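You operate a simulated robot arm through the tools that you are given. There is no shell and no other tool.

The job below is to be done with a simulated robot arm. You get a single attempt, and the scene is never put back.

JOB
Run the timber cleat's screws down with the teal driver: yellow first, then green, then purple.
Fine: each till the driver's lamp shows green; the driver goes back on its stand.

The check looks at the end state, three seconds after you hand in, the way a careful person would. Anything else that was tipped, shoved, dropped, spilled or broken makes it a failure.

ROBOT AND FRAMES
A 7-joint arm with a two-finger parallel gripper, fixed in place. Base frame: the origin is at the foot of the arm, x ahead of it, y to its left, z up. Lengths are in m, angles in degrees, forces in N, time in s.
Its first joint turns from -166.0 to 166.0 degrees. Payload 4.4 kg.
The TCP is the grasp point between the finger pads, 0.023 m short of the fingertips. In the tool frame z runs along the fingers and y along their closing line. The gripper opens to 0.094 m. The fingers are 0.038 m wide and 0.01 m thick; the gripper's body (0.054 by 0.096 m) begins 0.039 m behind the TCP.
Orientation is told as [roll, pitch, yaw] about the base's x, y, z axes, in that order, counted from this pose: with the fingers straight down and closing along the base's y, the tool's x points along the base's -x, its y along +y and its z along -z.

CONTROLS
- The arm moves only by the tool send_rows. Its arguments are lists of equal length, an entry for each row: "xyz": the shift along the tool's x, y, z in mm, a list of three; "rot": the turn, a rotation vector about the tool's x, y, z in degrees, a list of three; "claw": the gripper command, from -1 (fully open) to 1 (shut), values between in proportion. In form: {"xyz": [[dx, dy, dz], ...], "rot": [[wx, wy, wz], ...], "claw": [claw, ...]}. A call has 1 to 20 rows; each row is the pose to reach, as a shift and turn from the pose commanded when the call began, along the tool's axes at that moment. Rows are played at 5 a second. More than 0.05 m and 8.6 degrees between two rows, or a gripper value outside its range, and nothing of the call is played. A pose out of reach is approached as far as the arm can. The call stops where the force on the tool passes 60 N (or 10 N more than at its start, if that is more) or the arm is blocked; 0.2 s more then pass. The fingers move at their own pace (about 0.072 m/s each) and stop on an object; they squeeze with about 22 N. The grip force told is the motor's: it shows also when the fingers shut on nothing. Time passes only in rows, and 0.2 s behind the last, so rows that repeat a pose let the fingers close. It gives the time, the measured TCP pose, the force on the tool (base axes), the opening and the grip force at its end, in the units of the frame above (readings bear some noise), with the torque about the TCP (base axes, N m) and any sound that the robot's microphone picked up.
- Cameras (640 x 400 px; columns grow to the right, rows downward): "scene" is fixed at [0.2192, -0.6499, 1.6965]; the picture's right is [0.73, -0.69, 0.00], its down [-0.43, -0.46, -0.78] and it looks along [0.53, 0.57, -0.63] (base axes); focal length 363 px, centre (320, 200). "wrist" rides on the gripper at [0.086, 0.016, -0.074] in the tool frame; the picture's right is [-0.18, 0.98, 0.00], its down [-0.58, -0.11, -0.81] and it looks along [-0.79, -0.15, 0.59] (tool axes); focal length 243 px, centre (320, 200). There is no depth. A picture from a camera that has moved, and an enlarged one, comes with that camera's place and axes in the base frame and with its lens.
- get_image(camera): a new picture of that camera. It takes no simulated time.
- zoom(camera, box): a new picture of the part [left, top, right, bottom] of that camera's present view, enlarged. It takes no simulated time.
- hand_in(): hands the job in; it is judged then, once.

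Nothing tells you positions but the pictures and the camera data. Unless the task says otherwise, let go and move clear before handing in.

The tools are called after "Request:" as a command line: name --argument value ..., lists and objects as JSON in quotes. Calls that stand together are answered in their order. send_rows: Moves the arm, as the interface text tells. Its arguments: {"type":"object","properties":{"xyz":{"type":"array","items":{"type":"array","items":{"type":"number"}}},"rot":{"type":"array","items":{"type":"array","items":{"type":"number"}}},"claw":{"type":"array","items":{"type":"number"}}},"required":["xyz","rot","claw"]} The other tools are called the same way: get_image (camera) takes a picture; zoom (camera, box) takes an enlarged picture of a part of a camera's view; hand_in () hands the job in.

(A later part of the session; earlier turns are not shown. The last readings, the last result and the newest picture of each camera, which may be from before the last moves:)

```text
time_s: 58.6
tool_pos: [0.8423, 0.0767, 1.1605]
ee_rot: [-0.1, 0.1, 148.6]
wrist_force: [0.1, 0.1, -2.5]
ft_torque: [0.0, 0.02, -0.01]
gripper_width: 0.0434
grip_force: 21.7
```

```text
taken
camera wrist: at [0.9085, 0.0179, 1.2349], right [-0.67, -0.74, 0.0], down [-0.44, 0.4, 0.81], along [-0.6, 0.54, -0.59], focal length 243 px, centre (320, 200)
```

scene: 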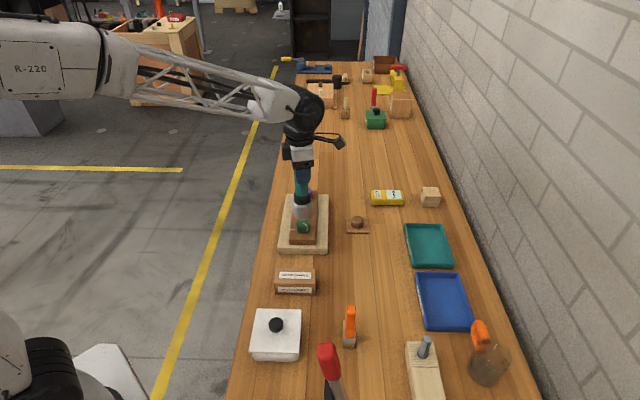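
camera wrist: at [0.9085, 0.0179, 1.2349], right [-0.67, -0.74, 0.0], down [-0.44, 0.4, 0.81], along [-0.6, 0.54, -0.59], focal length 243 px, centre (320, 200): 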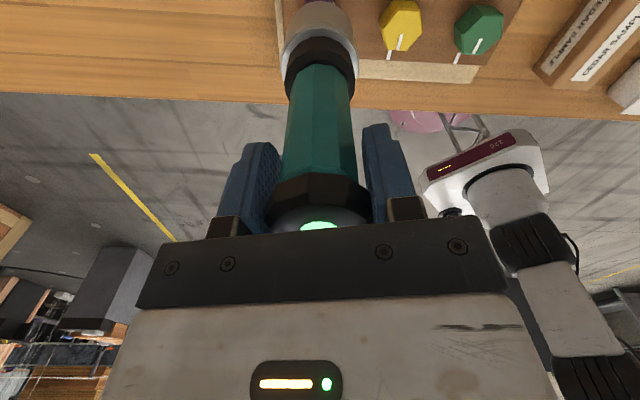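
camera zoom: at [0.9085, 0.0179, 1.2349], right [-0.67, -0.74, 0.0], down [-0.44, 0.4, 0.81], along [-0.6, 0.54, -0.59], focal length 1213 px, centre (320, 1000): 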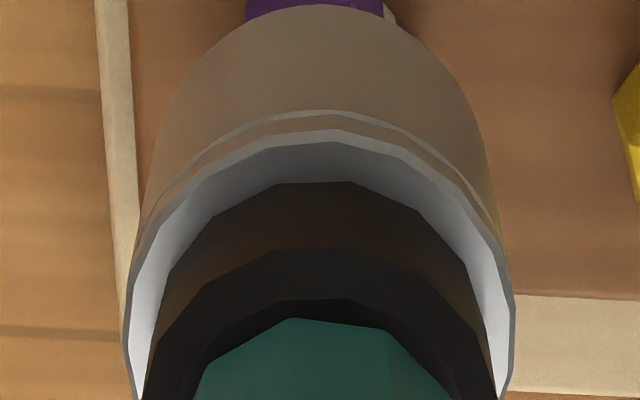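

The rim sits about 2.8 mm to the right of the purple head because the driver swung about 0.8° in the grip during the slip. I'll tilt the tool -0.8° about its y axis to bring the driver upright, trim the position and lower partway to recheck.

Request:
send_rows --xyz '[[-0.3, 0, 0], [-0.6, -0.1, 0], [-0.6, -0.1, 8], [-0.6, -0.1, 16], [-0.6, -0.1, 24], [-0.6, -0.1, 30], [-0.6, -0.1, 30], [-0.6, -0.1, 30]]' --rot '[[0, -0.4, 0], [0, -0.8, 0], [0, -0.8, 0], [0, -0.8, 0], [0, -0.8, 0], [0, -0.8, 0], [0, -0.8, 0], [0, -0.8, 0]]' --claw '[1, 1, 1, 1, 1, 1, 1, 1]'

Request:
zoom --camera "scene" --box '[289, 180, 321, 204]'

Request:
zoom --camera "scene" --box '[270, 140, 340, 210]'

Request:
zoom --camera "wrist" --box '[256, 0, 384, 80]'

```text
time_s: 60.4
tool_pos: [0.8405, 0.0791, 1.13]
ee_rot: [-0.1, -0.8, 148.6]
wrist_force: [-0.7, -0.6, -4.4]
ft_torque: [-0.01, 0.0, 0.04]
gripper_width: 0.0437
grip_force: 21.5
```

```text
16.00 times, centred on (305, 192) of scene
camera zoom: at [0.2192, -0.6499, 1.6965], right [0.73, -0.69, 0.0], down [-0.43, -0.46, -0.78], along [0.53, 0.57, -0.63], focal length 5810 px, centre (560, 328)
```

zoom: 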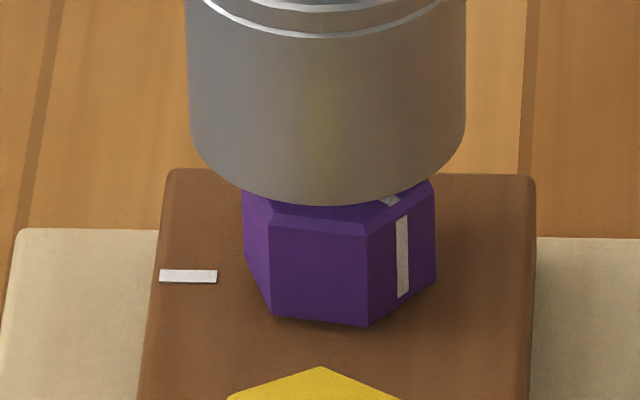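

```text
5.71 times, centred on (305, 175) of scene
camera zoom: at [0.2192, -0.6499, 1.6965], right [0.73, -0.69, 0.0], down [-0.43, -0.46, -0.78], along [0.53, 0.57, -0.63], focal length 2075 px, centre (406, 343)
```

zoom: 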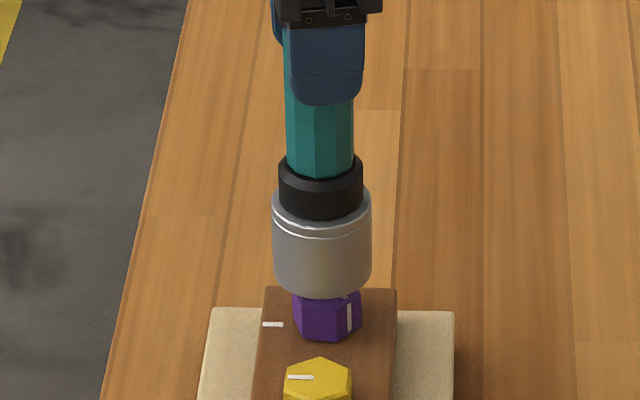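

```text
5.00 times, centred on (320, 40) of wrist
camera zoom: at [0.9074, 0.0187, 1.2028], right [-0.67, -0.74, 0.0], down [-0.43, 0.39, 0.81], along [-0.6, 0.54, -0.58], focal length 1213 px, centre (320, 1000)
```

zoom: 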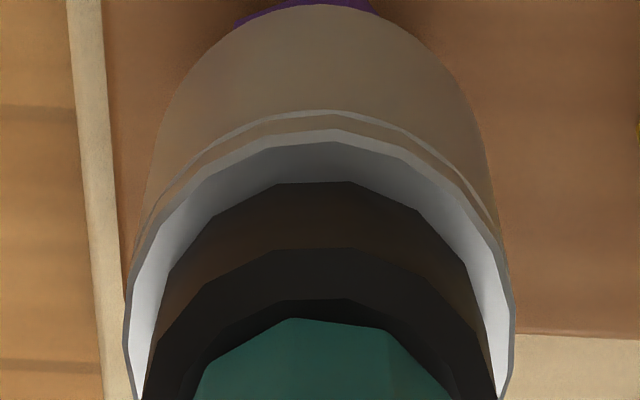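

The driver is upright again but now about 1.4 mm left of the purple head. I'll nudge it back and recheck with tight zooms before lowering.

Request:
send_rows --xyz '[[0.6, 0.1, 0], [1.25, 0.25, 0], [1.25, 0.25, 3], [1.25, 0.25, 3], [1.25, 0.25, 3]]' --rot '[[0, 0, 0], [0, 0, 0], [0, 0, 0], [0, 0, 0], [0, 0, 0]]' --claw '[1, 1, 1, 1, 1]'

Request:
zoom --camera "scene" --box '[289, 180, 321, 204]'

Request:
zoom --camera "wrist" --box '[280, 0, 360, 30]'

```text
time_s: 61.6
tool_pos: [0.8432, 0.0774, 1.1262]
ee_rot: [-0.1, -0.8, 148.7]
wrist_force: [-0.3, 0.0, -3.5]
ft_torque: [-0.01, 0.01, -0.02]
gripper_width: 0.0435
grip_force: 21.8
```

```text
16.00 times, centred on (305, 192) of scene
camera zoom: at [0.2192, -0.6499, 1.6965], right [0.73, -0.69, 0.0], down [-0.43, -0.46, -0.78], along [0.53, 0.57, -0.63], focal length 5810 px, centre (560, 328)
```

zoom: 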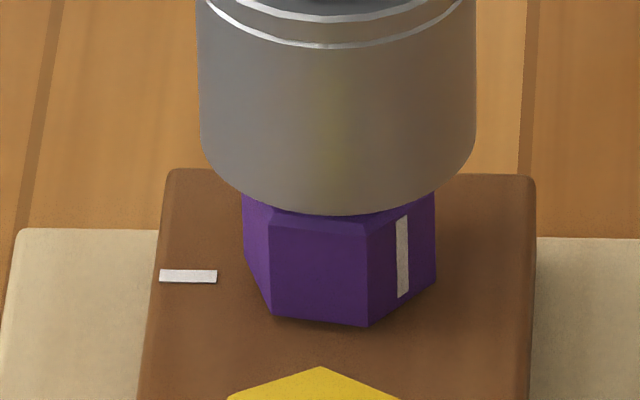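

```text
8.00 times, centred on (320, 15) of wrist
camera zoom: at [0.9094, 0.0178, 1.1997], right [-0.67, -0.74, 0.0], down [-0.43, 0.39, 0.81], along [-0.6, 0.54, -0.58], focal length 1941 px, centre (320, 1680)
```

zoom: 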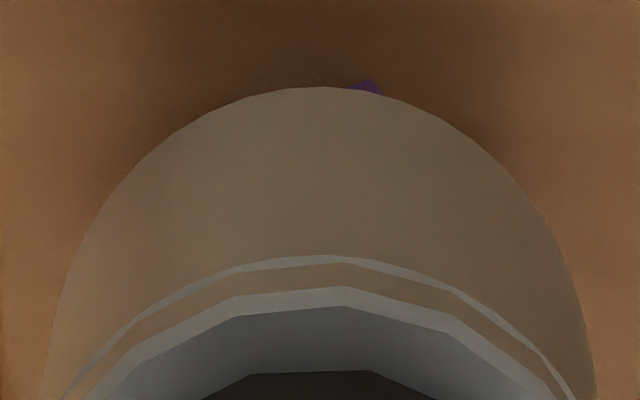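

Alignment now agrees in both views to about 0.5 mm. I'll lower over the purple head, stopping just short of the seat.

Request:
send_rows --xyz '[[-0.3, 0, 3], [-0.3, 0, 6], [-0.2, 0, 9], [-0.2, 0, 12], [-0.1, 0, 15], [-0.1, 0, 18], [0, 0, 21], [0, 0, 23], [0, 0, 25], [0, 0, 25]]' --rot '[[0, 0, 0], [0, 0, 0], [0, 0, 0], [0, 0, 0], [0, 0, 0], [0, 0, 0], [0, 0, 0], [0, 0, 0], [0, 0, 0], [0, 0, 0]]' --claw '[1, 1, 1, 1, 1, 1, 1, 1, 1, 1]'

Request:
zoom --camera "scene" --box '[289, 180, 321, 204]'

Request:
zoom --camera "wrist" --box '[260, 170, 380, 245]'

```text
time_s: 63.8
tool_pos: [0.8432, 0.0782, 1.1009]
ee_rot: [0.0, -0.8, 148.6]
wrist_force: [-0.4, -0.6, -3.4]
ft_torque: [0.0, -0.01, -0.03]
gripper_width: 0.0434
grip_force: 21.9
```

```text
16.00 times, centred on (305, 192) of scene
camera zoom: at [0.2192, -0.6499, 1.6965], right [0.73, -0.69, 0.0], down [-0.43, -0.46, -0.78], along [0.53, 0.57, -0.63], focal length 5810 px, centre (560, 328)
```

zoom: 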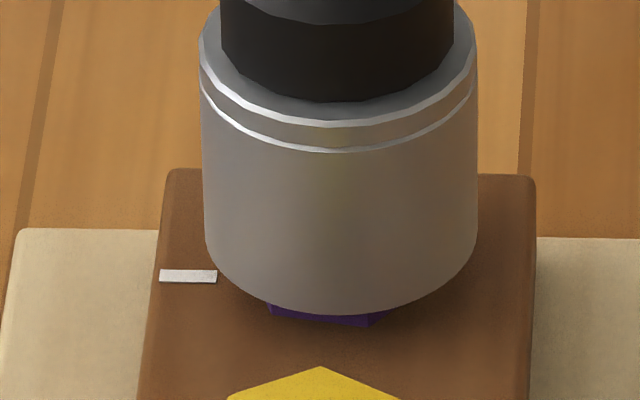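

```text
5.33 times, centred on (320, 208) of wrist
camera zoom: at [0.9091, 0.0176, 1.1742], right [-0.67, -0.74, 0.0], down [-0.43, 0.39, 0.81], along [-0.6, 0.54, -0.58], focal length 1294 px, centre (320, 160)
```

zoom: 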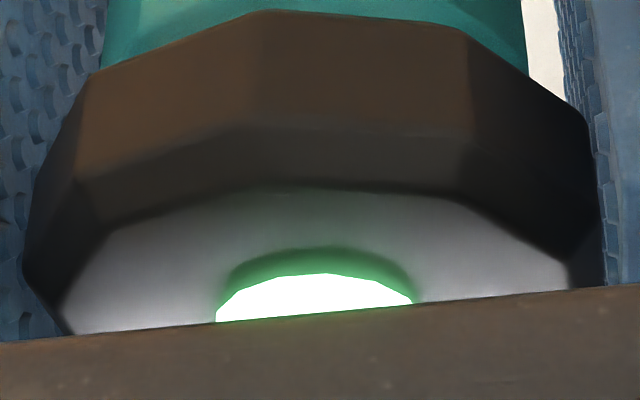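

It's over the head with no contact. I'll trim 0.8 mm and lower the last few millimetres.

Request:
send_rows --xyz '[[-0.7, -0.15, 0], [-0.7, -0.15, 1], [-0.7, -0.15, 2], [-0.7, -0.15, 3], [-0.7, -0.15, 4], [-0.7, -0.15, 4]]' --rot '[[0, 0, 0], [0, 0, 0], [0, 0, 0], [0, 0, 0], [0, 0, 0], [0, 0, 0]]' --claw '[1, 1, 1, 1, 1, 1]'

Request:
zoom --camera "wrist" --box '[260, 170, 380, 245]'

```text
time_s: 65.2
tool_pos: [0.8422, 0.0773, 1.0969]
ee_rot: [-0.2, -0.8, 148.6]
wrist_force: [0.4, 0.1, -3.0]
ft_torque: [0.0, -0.03, -0.01]
gripper_width: 0.0436
grip_force: 22.4
```

```text
5.33 times, centred on (320, 208) of wrist
camera zoom: at [0.9091, 0.0181, 1.1705], right [-0.67, -0.74, 0.0], down [-0.43, 0.39, 0.81], along [-0.6, 0.54, -0.58], focal length 1294 px, centre (320, 160)
```

zoom: 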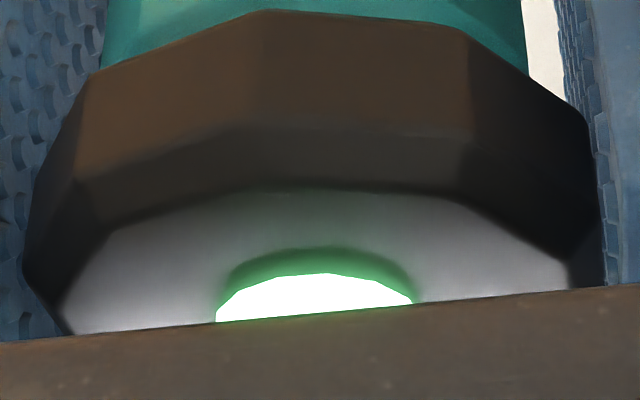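

No contact yet at 1.097. I'll step down another 2 mm and watch for the lamp going out.

Request:
send_rows --xyz '[[0, 0, 0.7], [0, 0, 1.4], [0, 0, 2], [0, 0, 2]]' --rot '[[0, 0, 0], [0, 0, 0], [0, 0, 0], [0, 0, 0]]' --claw '[1, 1, 1, 1]'

Request:
zoom --camera "wrist" --box '[260, 170, 380, 245]'

Request:
zoom --camera "scene" --box '[289, 180, 321, 204]'

```text
time_s: 66.2
tool_pos: [0.8416, 0.0782, 1.0946]
ee_rot: [-0.1, -0.7, 148.5]
wrist_force: [-0.5, -0.2, -3.8]
ft_torque: [0.02, 0.0, -0.03]
gripper_width: 0.0436
grip_force: 22.0
```

```text
5.33 times, centred on (320, 208) of wrist
camera zoom: at [0.9086, 0.0183, 1.1688], right [-0.67, -0.74, 0.0], down [-0.43, 0.39, 0.81], along [-0.6, 0.54, -0.58], focal length 1294 px, centre (320, 160)
```

zoom: 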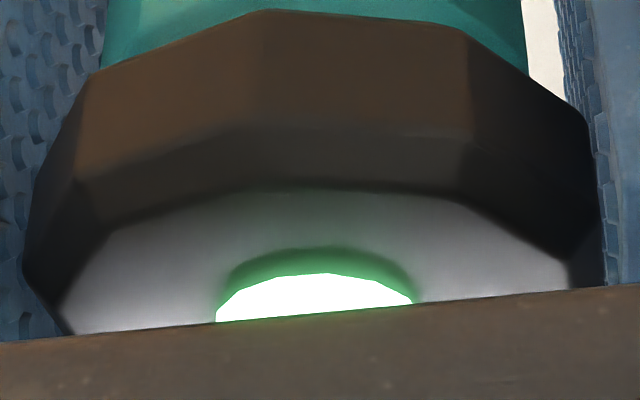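

```text
16.00 times, centred on (305, 192) of scene
camera zoom: at [0.2192, -0.6499, 1.6965], right [0.73, -0.69, 0.0], down [-0.43, -0.46, -0.78], along [0.53, 0.57, -0.63], focal length 5810 px, centre (560, 328)
```

zoom: 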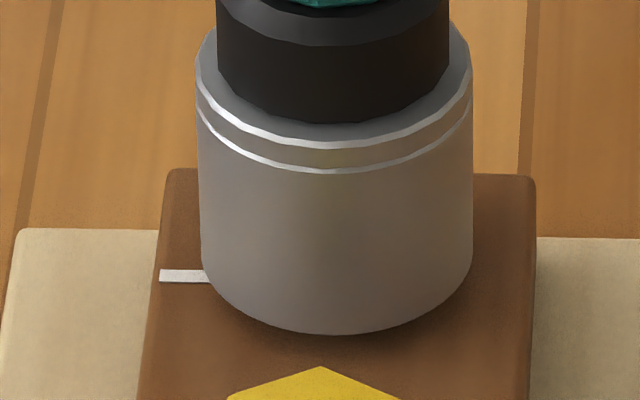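

Still no contact and well centred. Two more millimetres, in small steps.

Request:
send_rows --xyz '[[0, 0, 0.6], [0, 0, 1.2], [0, 0, 1.8], [0, 0, 1.8]]' --rot '[[0, 0, 0], [0, 0, 0], [0, 0, 0], [0, 0, 0]]' --claw '[1, 1, 1, 1]'

Request:
zoom --camera "wrist" --box '[260, 170, 380, 245]'

```text
time_s: 67.2
tool_pos: [0.8436, 0.0792, 1.0936]
ee_rot: [-0.1, -0.7, 148.6]
wrist_force: [0.0, 0.2, -3.0]
ft_torque: [-0.07, 0.05, -0.01]
gripper_width: 0.0436
grip_force: 22.1
```

```text
5.33 times, centred on (320, 208) of wrist
camera zoom: at [0.9092, 0.0188, 1.1671], right [-0.67, -0.74, 0.0], down [-0.43, 0.39, 0.81], along [-0.6, 0.54, -0.58], focal length 1294 px, centre (320, 160)
```

zoom: 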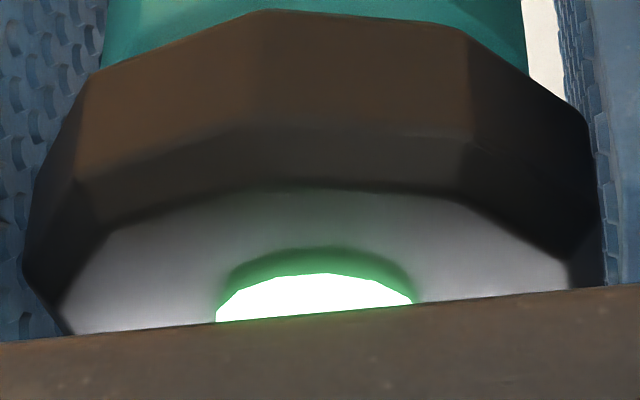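

Still free. Continuing with another 2 mm in small steps.

Request:
send_rows --xyz '[[0, 0, 0.6], [0, 0, 1.2], [0, 0, 1.2], [0, 0, 1.2]]' --rot '[[0, 0, 0], [0, 0, 0], [0, 0, 0], [0, 0, 0]]' --claw '[1, 1, 1, 1]'

Request:
zoom --camera "wrist" --box '[260, 170, 380, 245]'

Request:
zoom --camera "scene" --box '[289, 180, 321, 204]'

```text
time_s: 68.2
tool_pos: [0.8412, 0.0779, 1.0918]
ee_rot: [0.0, -0.7, 148.5]
wrist_force: [-28.1, -28.9, 14.8]
ft_torque: [0.21, -0.42, -0.03]
gripper_width: 0.0435
grip_force: 22.7
```

```text
5.33 times, centred on (320, 208) of wrist
camera zoom: at [0.9081, 0.0172, 1.1663], right [-0.67, -0.74, 0.0], down [-0.43, 0.39, 0.81], along [-0.6, 0.55, -0.58], focal length 1294 px, centre (320, 160)
```

zoom: 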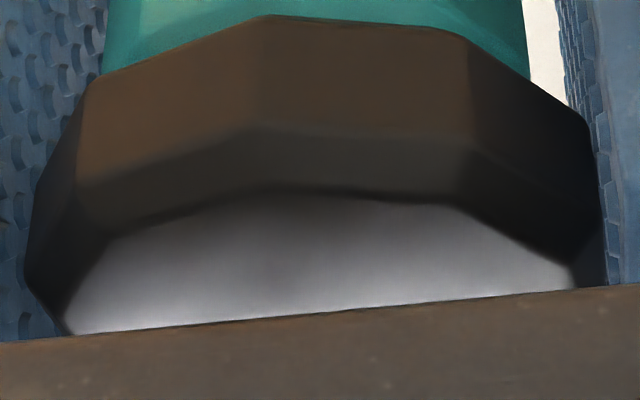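

```text
16.00 times, centred on (305, 192) of scene
camera zoom: at [0.2192, -0.6499, 1.6965], right [0.73, -0.69, 0.0], down [-0.43, -0.46, -0.78], along [0.53, 0.57, -0.63], focal length 5810 px, centre (560, 328)
```

zoom: 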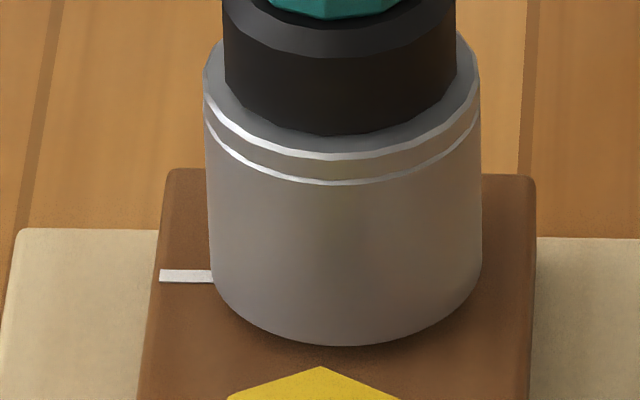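

It's engaged and the lamp is out (running), but there is a sideways load of about 40 N toward -x, -y. I'll ease about 1 mm that way to relieve it while it runs.

Request:
send_rows --xyz '[[-0.1, 0.5, 0], [-0.2, 0.9, 0], [-0.3, 1.2, 0], [-0.3, 1.2, 0]]' --rot '[[0, 0, 0], [0, 0, 0], [0, 0, 0], [0, 0, 0]]' --claw '[1, 1, 1, 1]'

Request:
zoom --camera "wrist" --box '[260, 170, 380, 245]'

Request:
zoom --camera "scene" --box '[270, 160, 340, 250]'

```text
time_s: 69.2
tool_pos: [0.8403, 0.0771, 1.093]
ee_rot: [-0.1, -0.7, 148.5]
wrist_force: [-20.3, -32.6, 16.8]
ft_torque: [0.22, -0.39, -0.02]
gripper_width: 0.0437
grip_force: 21.7
```

```text
5.33 times, centred on (320, 208) of wrist
camera zoom: at [0.9069, 0.0178, 1.166], right [-0.67, -0.74, 0.0], down [-0.43, 0.39, 0.81], along [-0.6, 0.55, -0.58], focal length 1294 px, centre (320, 160)
```

zoom: 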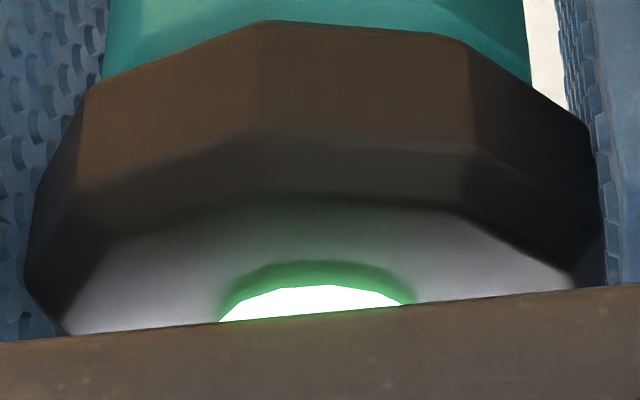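

```text
4.44 times, centred on (305, 205) of scene
camera zoom: at [0.2192, -0.6499, 1.6965], right [0.73, -0.69, 0.0], down [-0.43, -0.46, -0.78], along [0.53, 0.57, -0.63], focal length 1614 px, centre (387, 178)
```

zoom: 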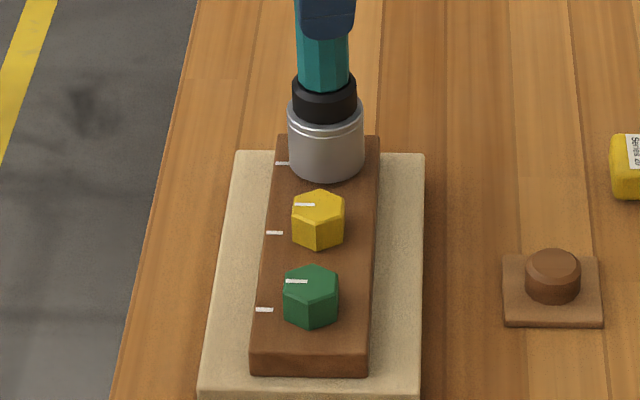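

The lamp is green for purple. Before lifting I'll relieve the remaining side load by easing further toward -x, -y.

Request:
send_rows --xyz '[[0, 0.4, 0], [0, 0.8, -0.3], [0, 1.2, -0.5], [0, 1.2, -0.5]]' --rot '[[0, 0, 0], [0, 0, 0], [0, 0, 0], [0, 0, 0]]' --claw '[1, 1, 1, 1]'

Request:
zoom --camera "wrist" --box '[260, 170, 380, 245]'

```text
time_s: 70.2
tool_pos: [0.8401, 0.0775, 1.092]
ee_rot: [-0.1, -0.8, 148.6]
wrist_force: [-8.9, -16.6, 2.9]
ft_torque: [0.22, -0.61, -0.03]
gripper_width: 0.0435
grip_force: 21.7
```

```text
5.33 times, centred on (320, 208) of wrist
camera zoom: at [0.9066, 0.0173, 1.1658], right [-0.67, -0.74, 0.0], down [-0.43, 0.39, 0.81], along [-0.61, 0.54, -0.58], focal length 1294 px, centre (320, 160)
```

zoom: 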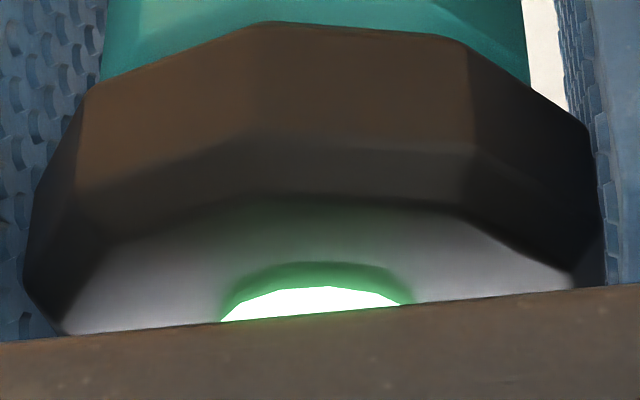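

The side load has halved. One more small ease in the same direction.

Request:
send_rows --xyz '[[0, 0.3, 0], [0, 0.6, 0], [0, 0.7, 0]]' --rot '[[0, 0, 0], [0, 0, 0], [0, 0, 0]]' --claw '[1, 1, 1]'

```text
time_s: 71.0
tool_pos: [0.8402, 0.0774, 1.0928]
ee_rot: [-0.2, -0.8, 148.6]
wrist_force: [2.9, -4.4, -5.2]
ft_torque: [-0.01, -0.51, 0.02]
gripper_width: 0.0435
grip_force: 22.2
```

Side forces are nearly gone. Lifting slowly straight up.

Request:
send_rows --xyz '[[0, 0, -1.5], [0, 0, -3], [-0.1, 0, -6], [-0.1, 0, -10], [-0.2, 0, -15], [-0.3, 0, -22], [-0.4, 0, -32], [-0.6, 0, -45], [-0.8, 0, -60], [-1, 0, -75], [-1, 0, -75]]' --rot '[[0, 0, 0], [0, 0, 0], [0, 0, 0], [0, 0, 0], [0, 0, 0], [0, 0, 0], [0, 0, 0], [0, 0, 0], [0, 0, 0], [0, 0, 0], [0, 0, 0]]' --claw '[1, 1, 1, 1, 1, 1, 1, 1, 1, 1, 1]'

Request:
zoom --camera "scene" --box '[270, 150, 340, 250]'

Request:
zoom --camera "wrist" --box '[260, 170, 380, 245]'

Request:
zoom --camera "scene" --box '[279, 185, 331, 235]'

```text
time_s: 73.4
tool_pos: [0.8399, 0.0757, 1.1669]
ee_rot: [-0.1, -0.9, 148.6]
wrist_force: [0.0, -1.1, -3.7]
ft_torque: [-0.01, 0.04, 0.01]
gripper_width: 0.0435
grip_force: 22.6
```

```text
4.00 times, centred on (305, 200) of scene
camera zoom: at [0.2192, -0.6499, 1.6965], right [0.73, -0.69, 0.0], down [-0.43, -0.46, -0.78], along [0.53, 0.57, -0.63], focal length 1452 px, centre (380, 200)
```

zoom: 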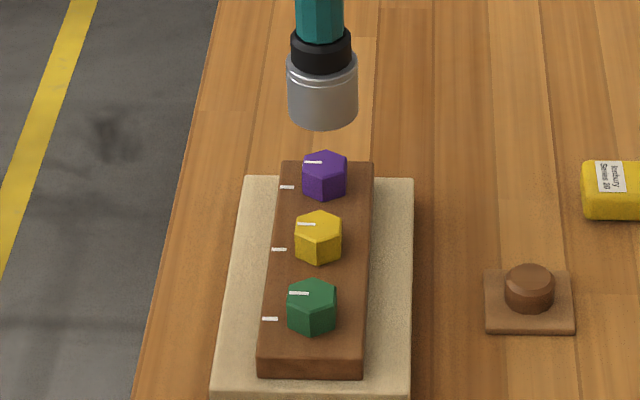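

```text
5.33 times, centred on (320, 208) of wrist
camera zoom: at [0.9054, 0.0167, 1.241], right [-0.67, -0.74, 0.0], down [-0.43, 0.39, 0.81], along [-0.6, 0.54, -0.58], focal length 1294 px, centre (320, 160)
```

zoom: 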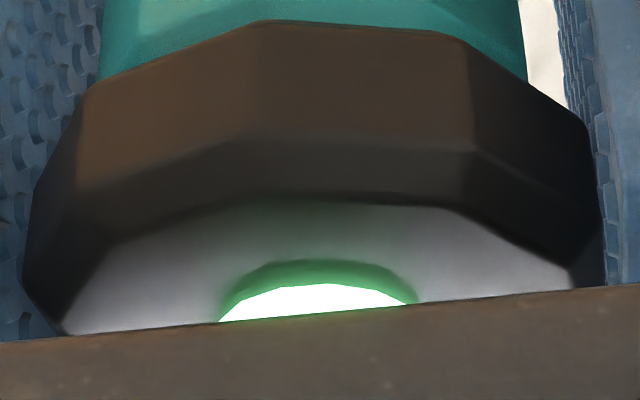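

```text
8.00 times, centred on (305, 210) of scene
camera zoom: at [0.2192, -0.6499, 1.6965], right [0.73, -0.69, 0.0], down [-0.43, -0.46, -0.78], along [0.53, 0.57, -0.63], focal length 2905 px, centre (440, 120)
```

zoom: 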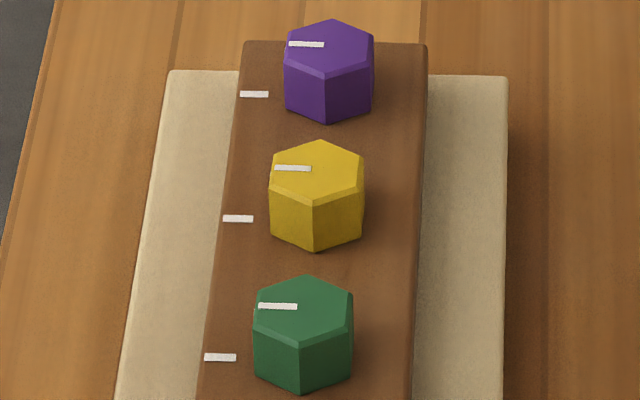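

All three marks now point at their ticks: yellow, green and purple are done in order, and the cleat hasn't moved. Next I'll carry the driver to above the stand, levelling the tool on the way.

Request:
send_rows --xyz '[[0, 0, -8], [5, 4, -16], [20, 16, -22], [40, 32, -23], [60, 48, -24], [80, 64, -24], [100, 80, -25], [120, 96, -25], [135, 108, -25], [143, 115, -25], [145.8, 117, -25], [145.8, 117, -25], [145.8, 117, -25]]' --rot '[[0, 0, 0], [0, 0, 0], [0, 0.2, 0], [0, 0.4, 0], [0, 0.6, 0], [0, 0.8, 0], [0, 0.8, 0], [0, 0.8, 0], [0, 0.8, 0], [0, 0.8, 0], [0, 0.8, 0], [0, 0.8, 0], [0, 0.8, 0]]' --claw '[1, 1, 1, 1, 1, 1, 1, 1, 1, 1, 1, 1, 1]'

```text
time_s: 76.2
tool_pos: [0.9021, -0.1001, 1.1916]
ee_rot: [-0.1, 0.0, 148.6]
wrist_force: [0.0, 0.0, -2.7]
ft_torque: [0.03, 0.05, 0.01]
gripper_width: 0.0433
grip_force: 21.9
```

The tool is level above the stand. I'll rotate clockwise 141° back to the original pick-up yaw of 7.6.

Request:
send_rows --xyz '[[0, 0, 0], [0, 0, 0], [0, 0, 0], [0, 0, 0], [0, 0, 0], [0, 0, 0], [0, 0, 0], [0, 0, 0], [0, 0, 0], [0, 0, 0], [0, 0, 0], [0, 0, 0], [0, 0, 0], [0, 0, 0], [0, 0, 0], [0, 0, 0], [0, 0, 0], [0, 0, 0], [0, 0, 0], [0, 0, 0]]' --rot '[[0, 0, 8], [0, 0, 16], [0, 0, 24], [0, 0, 32], [0, 0, 40], [0, 0, 48], [0, 0, 56], [0, 0, 64], [0, 0, 72], [0, 0, 80], [0, 0, 88], [0, 0, 96], [0, 0, 104], [0, 0, 112], [0, 0, 120], [0, 0, 128], [0, 0, 136], [0, 0, 141], [0, 0, 141], [0, 0, 141]]' --claw '[1, 1, 1, 1, 1, 1, 1, 1, 1, 1, 1, 1, 1, 1, 1, 1, 1, 1, 1, 1]'

Request:
zoom --camera "scene" --box '[320, 130, 400, 240]'

Request:
zoom --camera "wrist" --box '[256, 0, 384, 80]'

Request:
get_image --camera "wrist"

```text
time_s: 80.4
tool_pos: [0.9027, -0.0995, 1.1903]
ee_rot: [0.1, -0.1, 7.5]
wrist_force: [-0.8, 0.4, -3.6]
ft_torque: [-0.01, -0.01, 0.03]
gripper_width: 0.0433
grip_force: 21.4
```

```text
3.64 times, centred on (360, 185) of scene
camera zoom: at [0.2192, -0.6499, 1.6965], right [0.73, -0.69, 0.0], down [-0.43, -0.46, -0.78], along [0.53, 0.57, -0.63], focal length 1320 px, centre (174, 254)
```

zoom: 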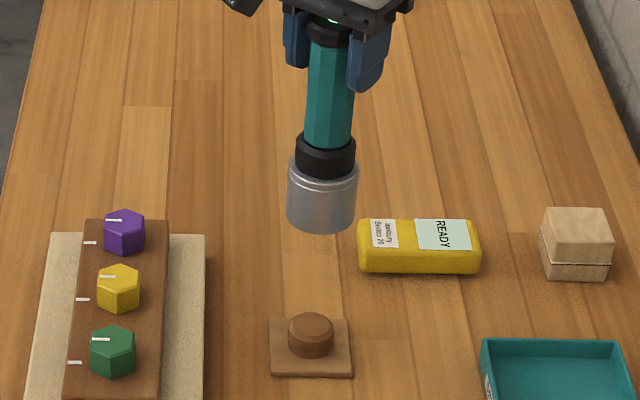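

```text
5.00 times, centred on (320, 40) of wrist
camera zoom: at [0.8158, -0.0957, 1.2652], right [0.05, 1.0, 0.0], down [0.59, -0.03, 0.81], along [0.81, -0.04, -0.59], focal length 1213 px, centre (320, 1000)
```

zoom: 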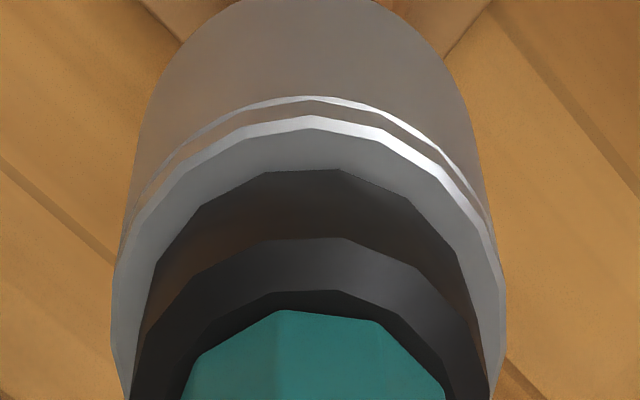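

```text
taken
camera wrist: at [0.8158, -0.0957, 1.2652], right [0.05, 1.0, 0.0], down [0.59, -0.03, 0.81], along [0.81, -0.04, -0.59], focal length 243 px, centre (320, 200)
```

wrist: 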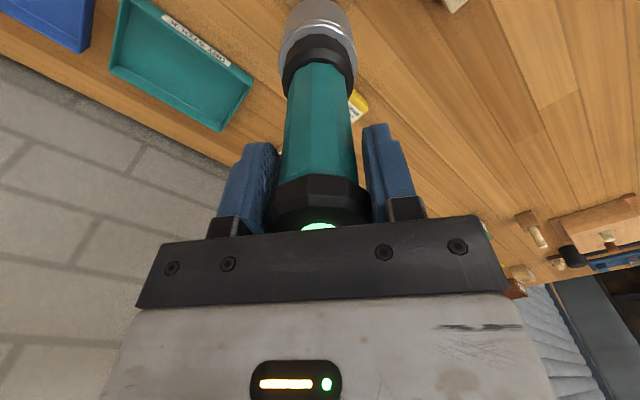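

The driver is above the stand at the original yaw. I'll measure its tilt precisely in both views before lowering.

Request:
zoom --camera "wrist" --box '[240, 0, 400, 125]'

Request:
zoom --camera "wrist" --box '[240, 120, 400, 240]'

Request:
zoom --camera "scene" --box '[335, 150, 385, 200]'

Request:
zoom --camera "scene" --box '[335, 125, 385, 175]'

```text
3.20 times, centred on (320, 62) of wrist
camera zoom: at [0.8158, -0.0957, 1.2652], right [0.05, 1.0, 0.0], down [0.59, -0.03, 0.81], along [0.81, -0.04, -0.59], focal length 776 px, centre (320, 640)
```

zoom: 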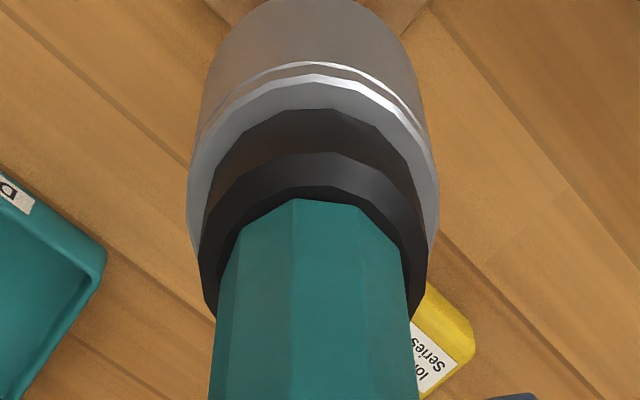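

```text
3.33 times, centred on (320, 180) of wrist
camera zoom: at [0.8158, -0.0957, 1.2652], right [0.05, 1.0, 0.0], down [0.59, -0.03, 0.81], along [0.81, -0.04, -0.59], focal length 809 px, centre (320, 267)
```

zoom: 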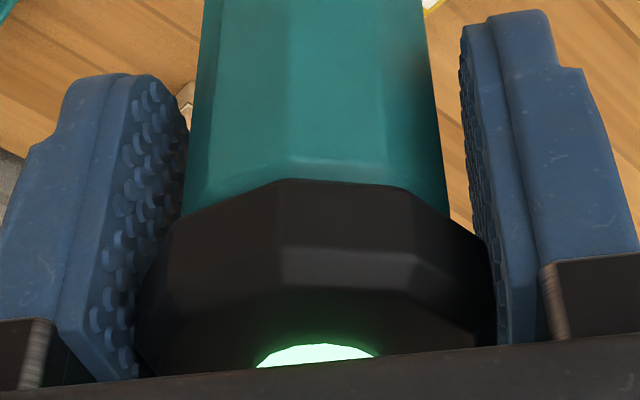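

```text
8.00 times, centred on (360, 175) of scene
camera zoom: at [0.2192, -0.6499, 1.6965], right [0.73, -0.69, 0.0], down [-0.43, -0.46, -0.78], along [0.53, 0.57, -0.63], focal length 2905 px, centre (0, 400)
```

zoom: 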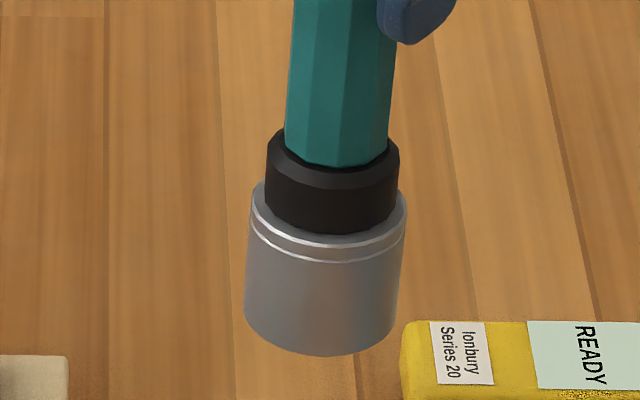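

```text
8.00 times, centred on (360, 150) of scene
camera zoom: at [0.2192, -0.6499, 1.6965], right [0.73, -0.69, 0.0], down [-0.43, -0.46, -0.78], along [0.53, 0.57, -0.63], focal length 2905 px, centre (0, 600)
```

zoom: 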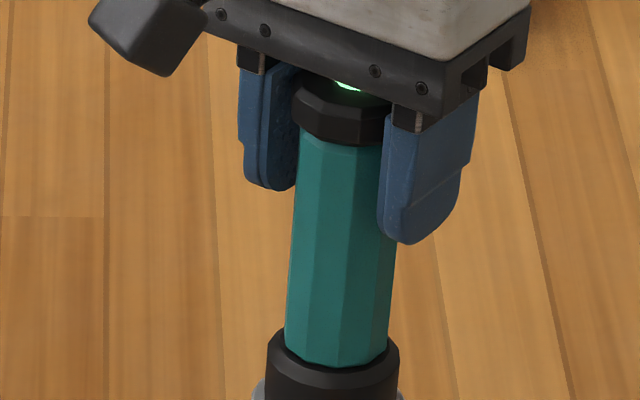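

The driver is actually vertical; it had slid about 3 mm sideways in the pads rather than tilting. I'll compensate by about (+3.8, +2.1) mm in base and lower to a hover above the stub for a close check.

Request:
send_rows --xyz '[[-2, 0.8, 15], [-4, 1.6, 35], [-4, 1.6, 55], [-4, 1.6, 75], [-4, 1.6, 90], [-4, 1.6, 100], [-4, 1.6, 100], [-4, 1.6, 100]]' --rot '[[0, 0, 0], [0, 0, 0], [0, 0, 0], [0, 0, 0], [0, 0, 0], [0, 0, 0], [0, 0, 0], [0, 0, 0]]' --claw '[1, 1, 1, 1, 1, 1, 1, 1]'

Request:
zoom --camera "scene" --box '[335, 195, 385, 235]'

Request:
zoom --camera "wrist" --box '[240, 0, 400, 80]'

```text
time_s: 82.2
tool_pos: [0.9089, -0.0983, 1.0914]
ee_rot: [0.0, -0.1, 7.6]
wrist_force: [-0.4, 0.5, -3.5]
ft_torque: [0.02, -0.02, -0.03]
gripper_width: 0.0437
grip_force: 21.9
```

```text
10.00 times, centred on (360, 215) of scene
camera zoom: at [0.2192, -0.6499, 1.6965], right [0.73, -0.69, 0.0], down [-0.43, -0.46, -0.78], along [0.53, 0.57, -0.63], focal length 3631 px, centre (-80, 50)
```

zoom: 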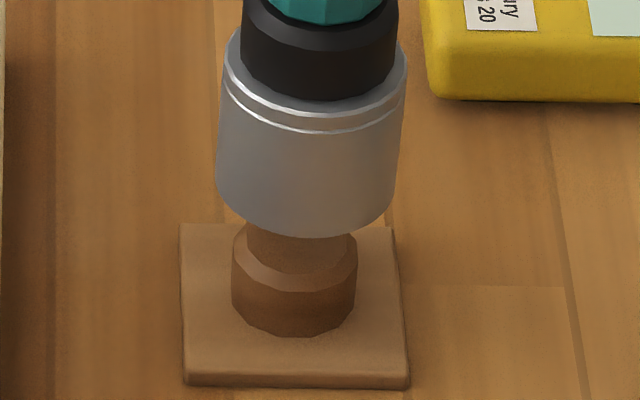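

```text
4.00 times, centred on (320, 40) of wrist
camera zoom: at [0.8214, -0.094, 1.1653], right [0.05, 1.0, 0.0], down [0.59, -0.03, 0.81], along [0.81, -0.04, -0.59], focal length 970 px, centre (320, 840)
```

zoom: 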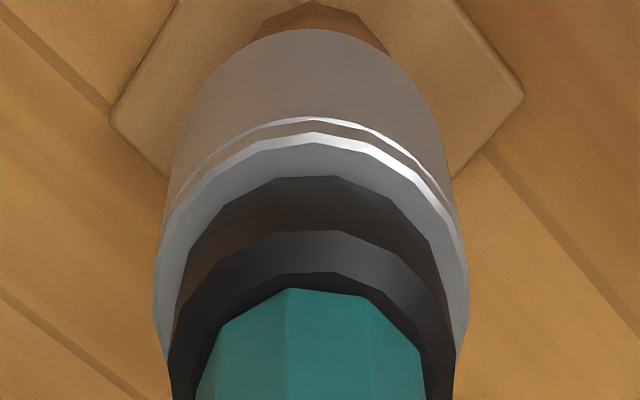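

The socket is almost over the stub: I need about +1.3 mm in y and +0.2 mm in x. I'll apply that and lower to just above the stub.

Request:
send_rows --xyz '[[-0.2, 0.6, 4], [-0.4, 1.25, 9], [-0.4, 1.25, 14], [-0.4, 1.25, 19], [-0.4, 1.25, 19], [-0.4, 1.25, 19]]' --rot '[[0, 0, 0], [0, 0, 0], [0, 0, 0], [0, 0, 0], [0, 0, 0], [0, 0, 0]]' --claw '[1, 1, 1, 1, 1, 1]'

Request:
zoom --camera "scene" --box '[335, 200, 385, 240]'

Request:
zoom --camera "wrist" --box '[240, 0, 400, 80]'

```text
time_s: 83.6
tool_pos: [0.9069, -0.0962, 1.0733]
ee_rot: [0.0, -0.2, 7.6]
wrist_force: [-0.4, 0.9, -3.8]
ft_torque: [0.0, -0.02, -0.01]
gripper_width: 0.0435
grip_force: 21.8
```

```text
10.00 times, centred on (360, 220) of scene
camera zoom: at [0.2192, -0.6499, 1.6965], right [0.73, -0.69, 0.0], down [-0.43, -0.46, -0.78], along [0.53, 0.57, -0.63], focal length 3631 px, centre (-80, 0)
```

zoom: 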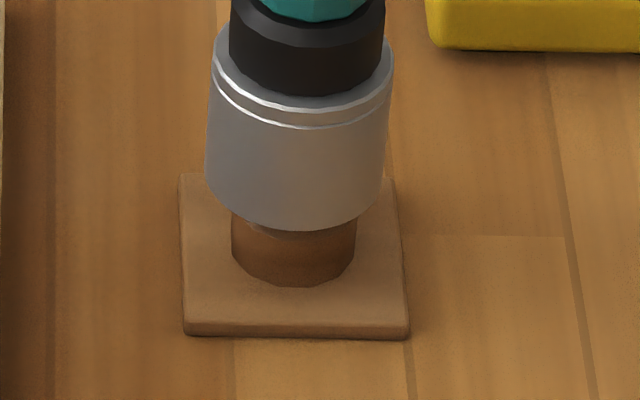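

```text
4.00 times, centred on (320, 40) of wrist
camera zoom: at [0.8198, -0.092, 1.1467], right [0.05, 1.0, 0.0], down [0.59, -0.03, 0.81], along [0.81, -0.04, -0.59], focal length 970 px, centre (320, 840)
```

zoom: 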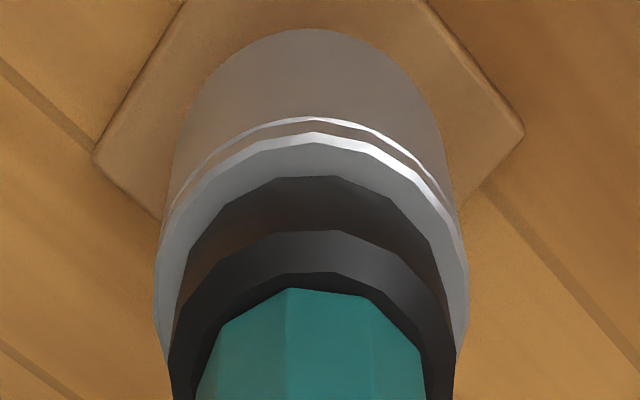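

Now it reads about 1.2 mm left of the stub (the arm settles with about 1 mm of error). I'll correct and lower onto the stub in small steps, watching the force.

Request:
send_rows --xyz '[[-0.3, -0.5, 0], [-0.6, -1.1, 1], [-0.6, -1.1, 3], [-0.6, -1.1, 5], [-0.6, -1.1, 7], [-0.6, -1.1, 7]]' --rot '[[0, 0, 0], [0, 0, 0], [0, 0, 0], [0, 0, 0], [0, 0, 0], [0, 0, 0]]' --claw '[1, 1, 1, 1, 1, 1]'

Request:
zoom --camera "scene" --box '[335, 200, 385, 240]'

Request:
zoom --camera "wrist" --box '[240, 0, 400, 80]'

```text
time_s: 85.0
tool_pos: [0.9068, -0.0977, 1.0657]
ee_rot: [0.0, -0.1, 7.7]
wrist_force: [0.3, -0.4, -3.6]
ft_torque: [-0.02, -0.03, 0.0]
gripper_width: 0.0437
grip_force: 21.3
```

```text
10.00 times, centred on (360, 220) of scene
camera zoom: at [0.2192, -0.6499, 1.6965], right [0.73, -0.69, 0.0], down [-0.43, -0.46, -0.78], along [0.53, 0.57, -0.63], focal length 3631 px, centre (-80, 0)
```

zoom: 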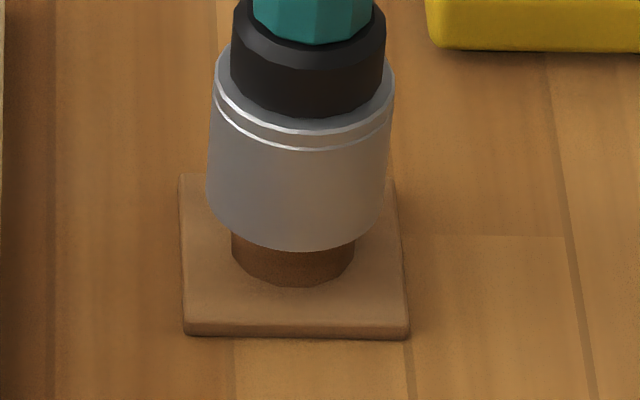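

```text
4.00 times, centred on (320, 40) of wrist
camera zoom: at [0.8194, -0.0936, 1.1391], right [0.05, 1.0, 0.0], down [0.59, -0.03, 0.81], along [0.81, -0.04, -0.59], focal length 970 px, centre (320, 840)
```

zoom: 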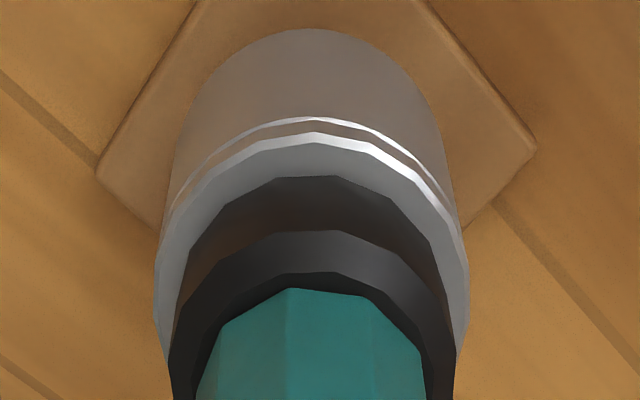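

Now aligned in both views, matching the original pick-up picture. Lowering over the stub in small steps.

Request:
send_rows --xyz '[[0, 0, 2], [0, 0, 4], [0, 0, 6], [0, 0, 8], [0, 0, 10], [0, 0, 10]]' --rot '[[0, 0, 0], [0, 0, 0], [0, 0, 0], [0, 0, 0], [0, 0, 0], [0, 0, 0]]' --claw '[1, 1, 1, 1, 1, 1]'

Request:
zoom --camera "scene" --box '[335, 200, 385, 240]'

```text
time_s: 86.4
tool_pos: [0.9069, -0.0951, 1.0537]
ee_rot: [0.0, -0.1, 7.6]
wrist_force: [-0.1, -0.5, -4.3]
ft_torque: [0.0, -0.05, 0.0]
gripper_width: 0.0437
grip_force: 22.3
```

```text
10.00 times, centred on (360, 220) of scene
camera zoom: at [0.2192, -0.6499, 1.6965], right [0.73, -0.69, 0.0], down [-0.43, -0.46, -0.78], along [0.53, 0.57, -0.63], focal length 3631 px, centre (-80, 0)
```

zoom: 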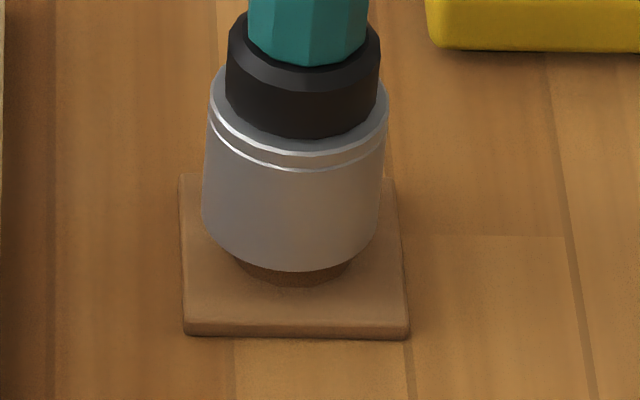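

It's drifted about 1.3 mm left but is still free of contact. I'll correct and go on lowering.

Request:
send_rows --xyz '[[-0.4, -0.5, 0], [-0.7, -0.9, 0], [-0.7, -0.9, 2], [-0.7, -0.9, 4], [-0.7, -0.9, 4]]' --rot '[[0, 0, 0], [0, 0, 0], [0, 0, 0], [0, 0, 0], [0, 0, 0]]' --claw '[1, 1, 1, 1, 1]'

Request:
zoom --camera "scene" --box '[335, 200, 385, 240]'

Request:
zoom --camera "wrist" --box '[240, 0, 400, 80]'

```text
time_s: 87.6
tool_pos: [0.9099, -0.0981, 1.0508]
ee_rot: [0.0, -0.1, 7.6]
wrist_force: [0.8, 0.6, -4.4]
ft_torque: [-0.01, 0.0, -0.03]
gripper_width: 0.0434
grip_force: 22.0
```

```text
10.00 times, centred on (360, 220) of scene
camera zoom: at [0.2192, -0.6499, 1.6965], right [0.73, -0.69, 0.0], down [-0.43, -0.46, -0.78], along [0.53, 0.57, -0.63], focal length 3631 px, centre (-80, 0)
```

zoom: 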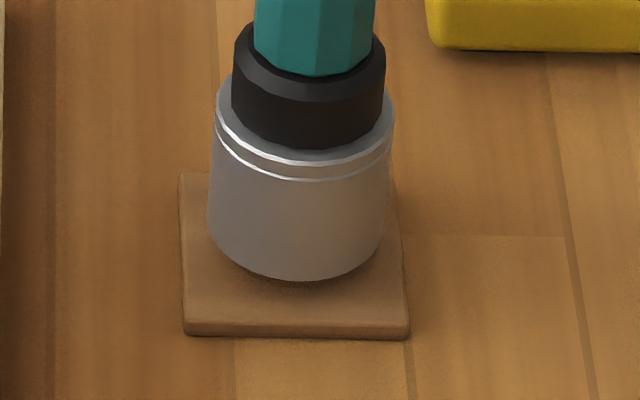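

```text
4.00 times, centred on (320, 40) of wrist
camera zoom: at [0.8212, -0.0934, 1.125], right [0.05, 1.0, 0.0], down [0.59, -0.03, 0.81], along [0.81, -0.04, -0.59], focal length 970 px, centre (320, 840)
```

zoom: 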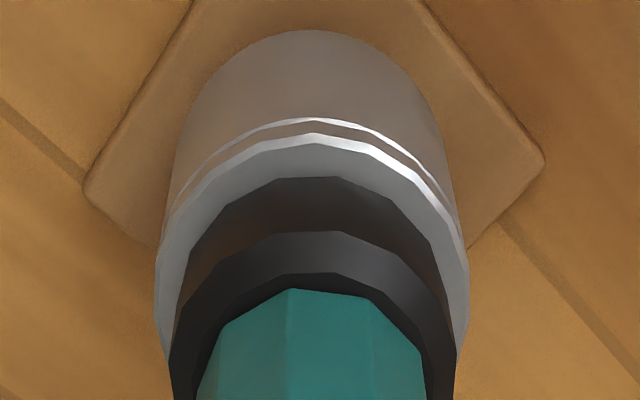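

Centred again and no contact force. Continuing down toward the plate.

Request:
send_rows --xyz '[[0, 0, 1], [0, 0, 2], [0, 0, 3], [0, 0, 4], [0, 0, 5], [0, 0, 5]]' --rot '[[0, 0, 0], [0, 0, 0], [0, 0, 0], [0, 0, 0], [0, 0, 0], [0, 0, 0]]' --claw '[1, 1, 1, 1, 1, 1]'

Request:
zoom --camera "scene" --box '[335, 200, 385, 240]'

```text
time_s: 89.0
tool_pos: [0.9093, -0.0984, 1.0444]
ee_rot: [0.0, -0.1, 7.5]
wrist_force: [0.2, 0.5, -3.6]
ft_torque: [0.0, -0.01, -0.02]
gripper_width: 0.0437
grip_force: 21.9
```

```text
10.00 times, centred on (360, 220) of scene
camera zoom: at [0.2192, -0.6499, 1.6965], right [0.73, -0.69, 0.0], down [-0.43, -0.46, -0.78], along [0.53, 0.57, -0.63], focal length 3631 px, centre (-80, 0)
```

zoom: 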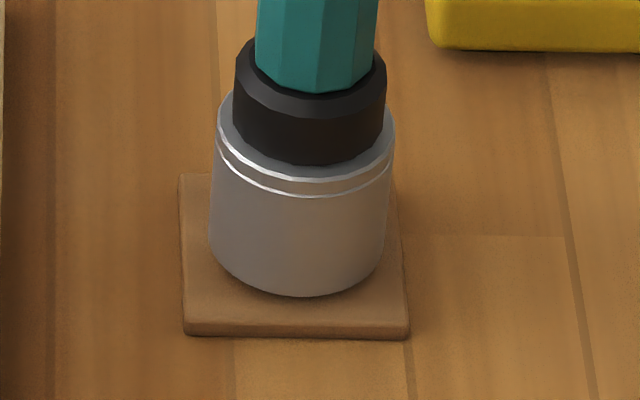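

The rim position now matches the original resting picture (column 357.6, row 229.6). A last small step down to make contact before releasing.

Request:
send_rows --xyz '[[0, 0, 0.5], [0, 0, 1], [0, 0, 1.5], [0, 0, 1.5]]' --rot '[[0, 0, 0], [0, 0, 0], [0, 0, 0], [0, 0, 0]]' --claw '[1, 1, 1, 1]'

Request:
zoom --camera "scene" --box '[335, 200, 385, 240]'

```text
time_s: 90.0
tool_pos: [0.91, -0.0992, 1.0426]
ee_rot: [0.0, -0.1, 7.6]
wrist_force: [0.6, -0.7, -3.9]
ft_torque: [-0.02, -0.03, -0.01]
gripper_width: 0.0437
grip_force: 22.0
```

```text
10.00 times, centred on (360, 220) of scene
camera zoom: at [0.2192, -0.6499, 1.6965], right [0.73, -0.69, 0.0], down [-0.43, -0.46, -0.78], along [0.53, 0.57, -0.63], focal length 3631 px, centre (-80, 0)
```

zoom: 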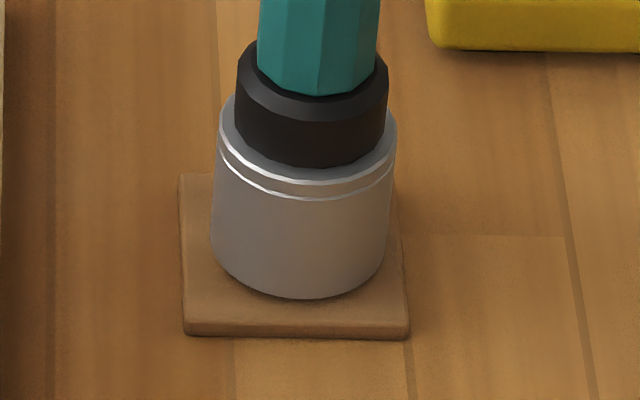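

Still no load. I'll check the wrist camera position for an exact reading and compare the driver with the plate.

Request:
zoom --camera "wrist" --box '[240, 0, 400, 80]'

Request:
zoom --camera "scene" --box '[320, 170, 400, 240]'

```text
4.00 times, centred on (320, 40) of wrist
camera zoom: at [0.8215, -0.0952, 1.1181], right [0.05, 1.0, 0.0], down [0.59, -0.03, 0.81], along [0.81, -0.04, -0.59], focal length 970 px, centre (320, 840)
```

zoom: 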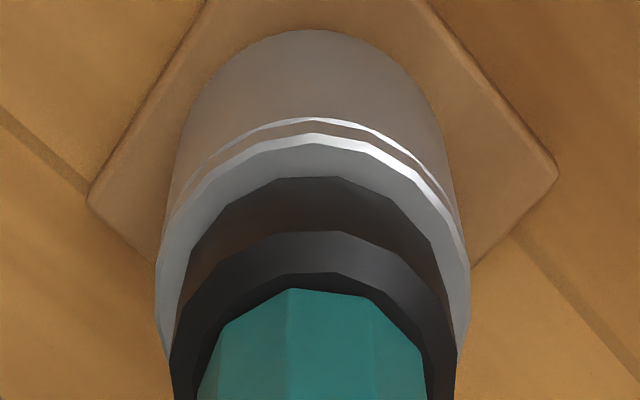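

```text
5.71 times, centred on (360, 205) of scene
camera zoom: at [0.2192, -0.6499, 1.6965], right [0.73, -0.69, 0.0], down [-0.43, -0.46, -0.78], along [0.53, 0.57, -0.63], focal length 2075 px, centre (91, 171)
```

zoom: 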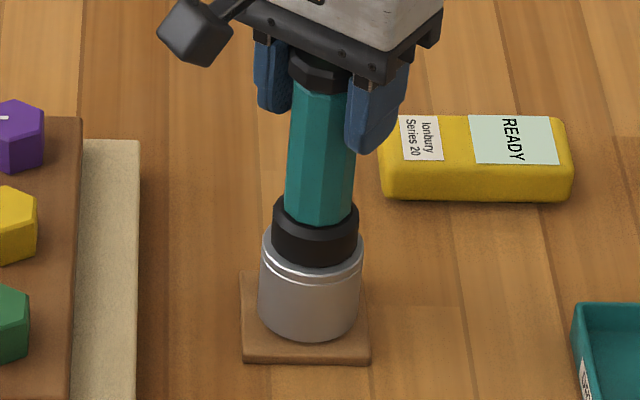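

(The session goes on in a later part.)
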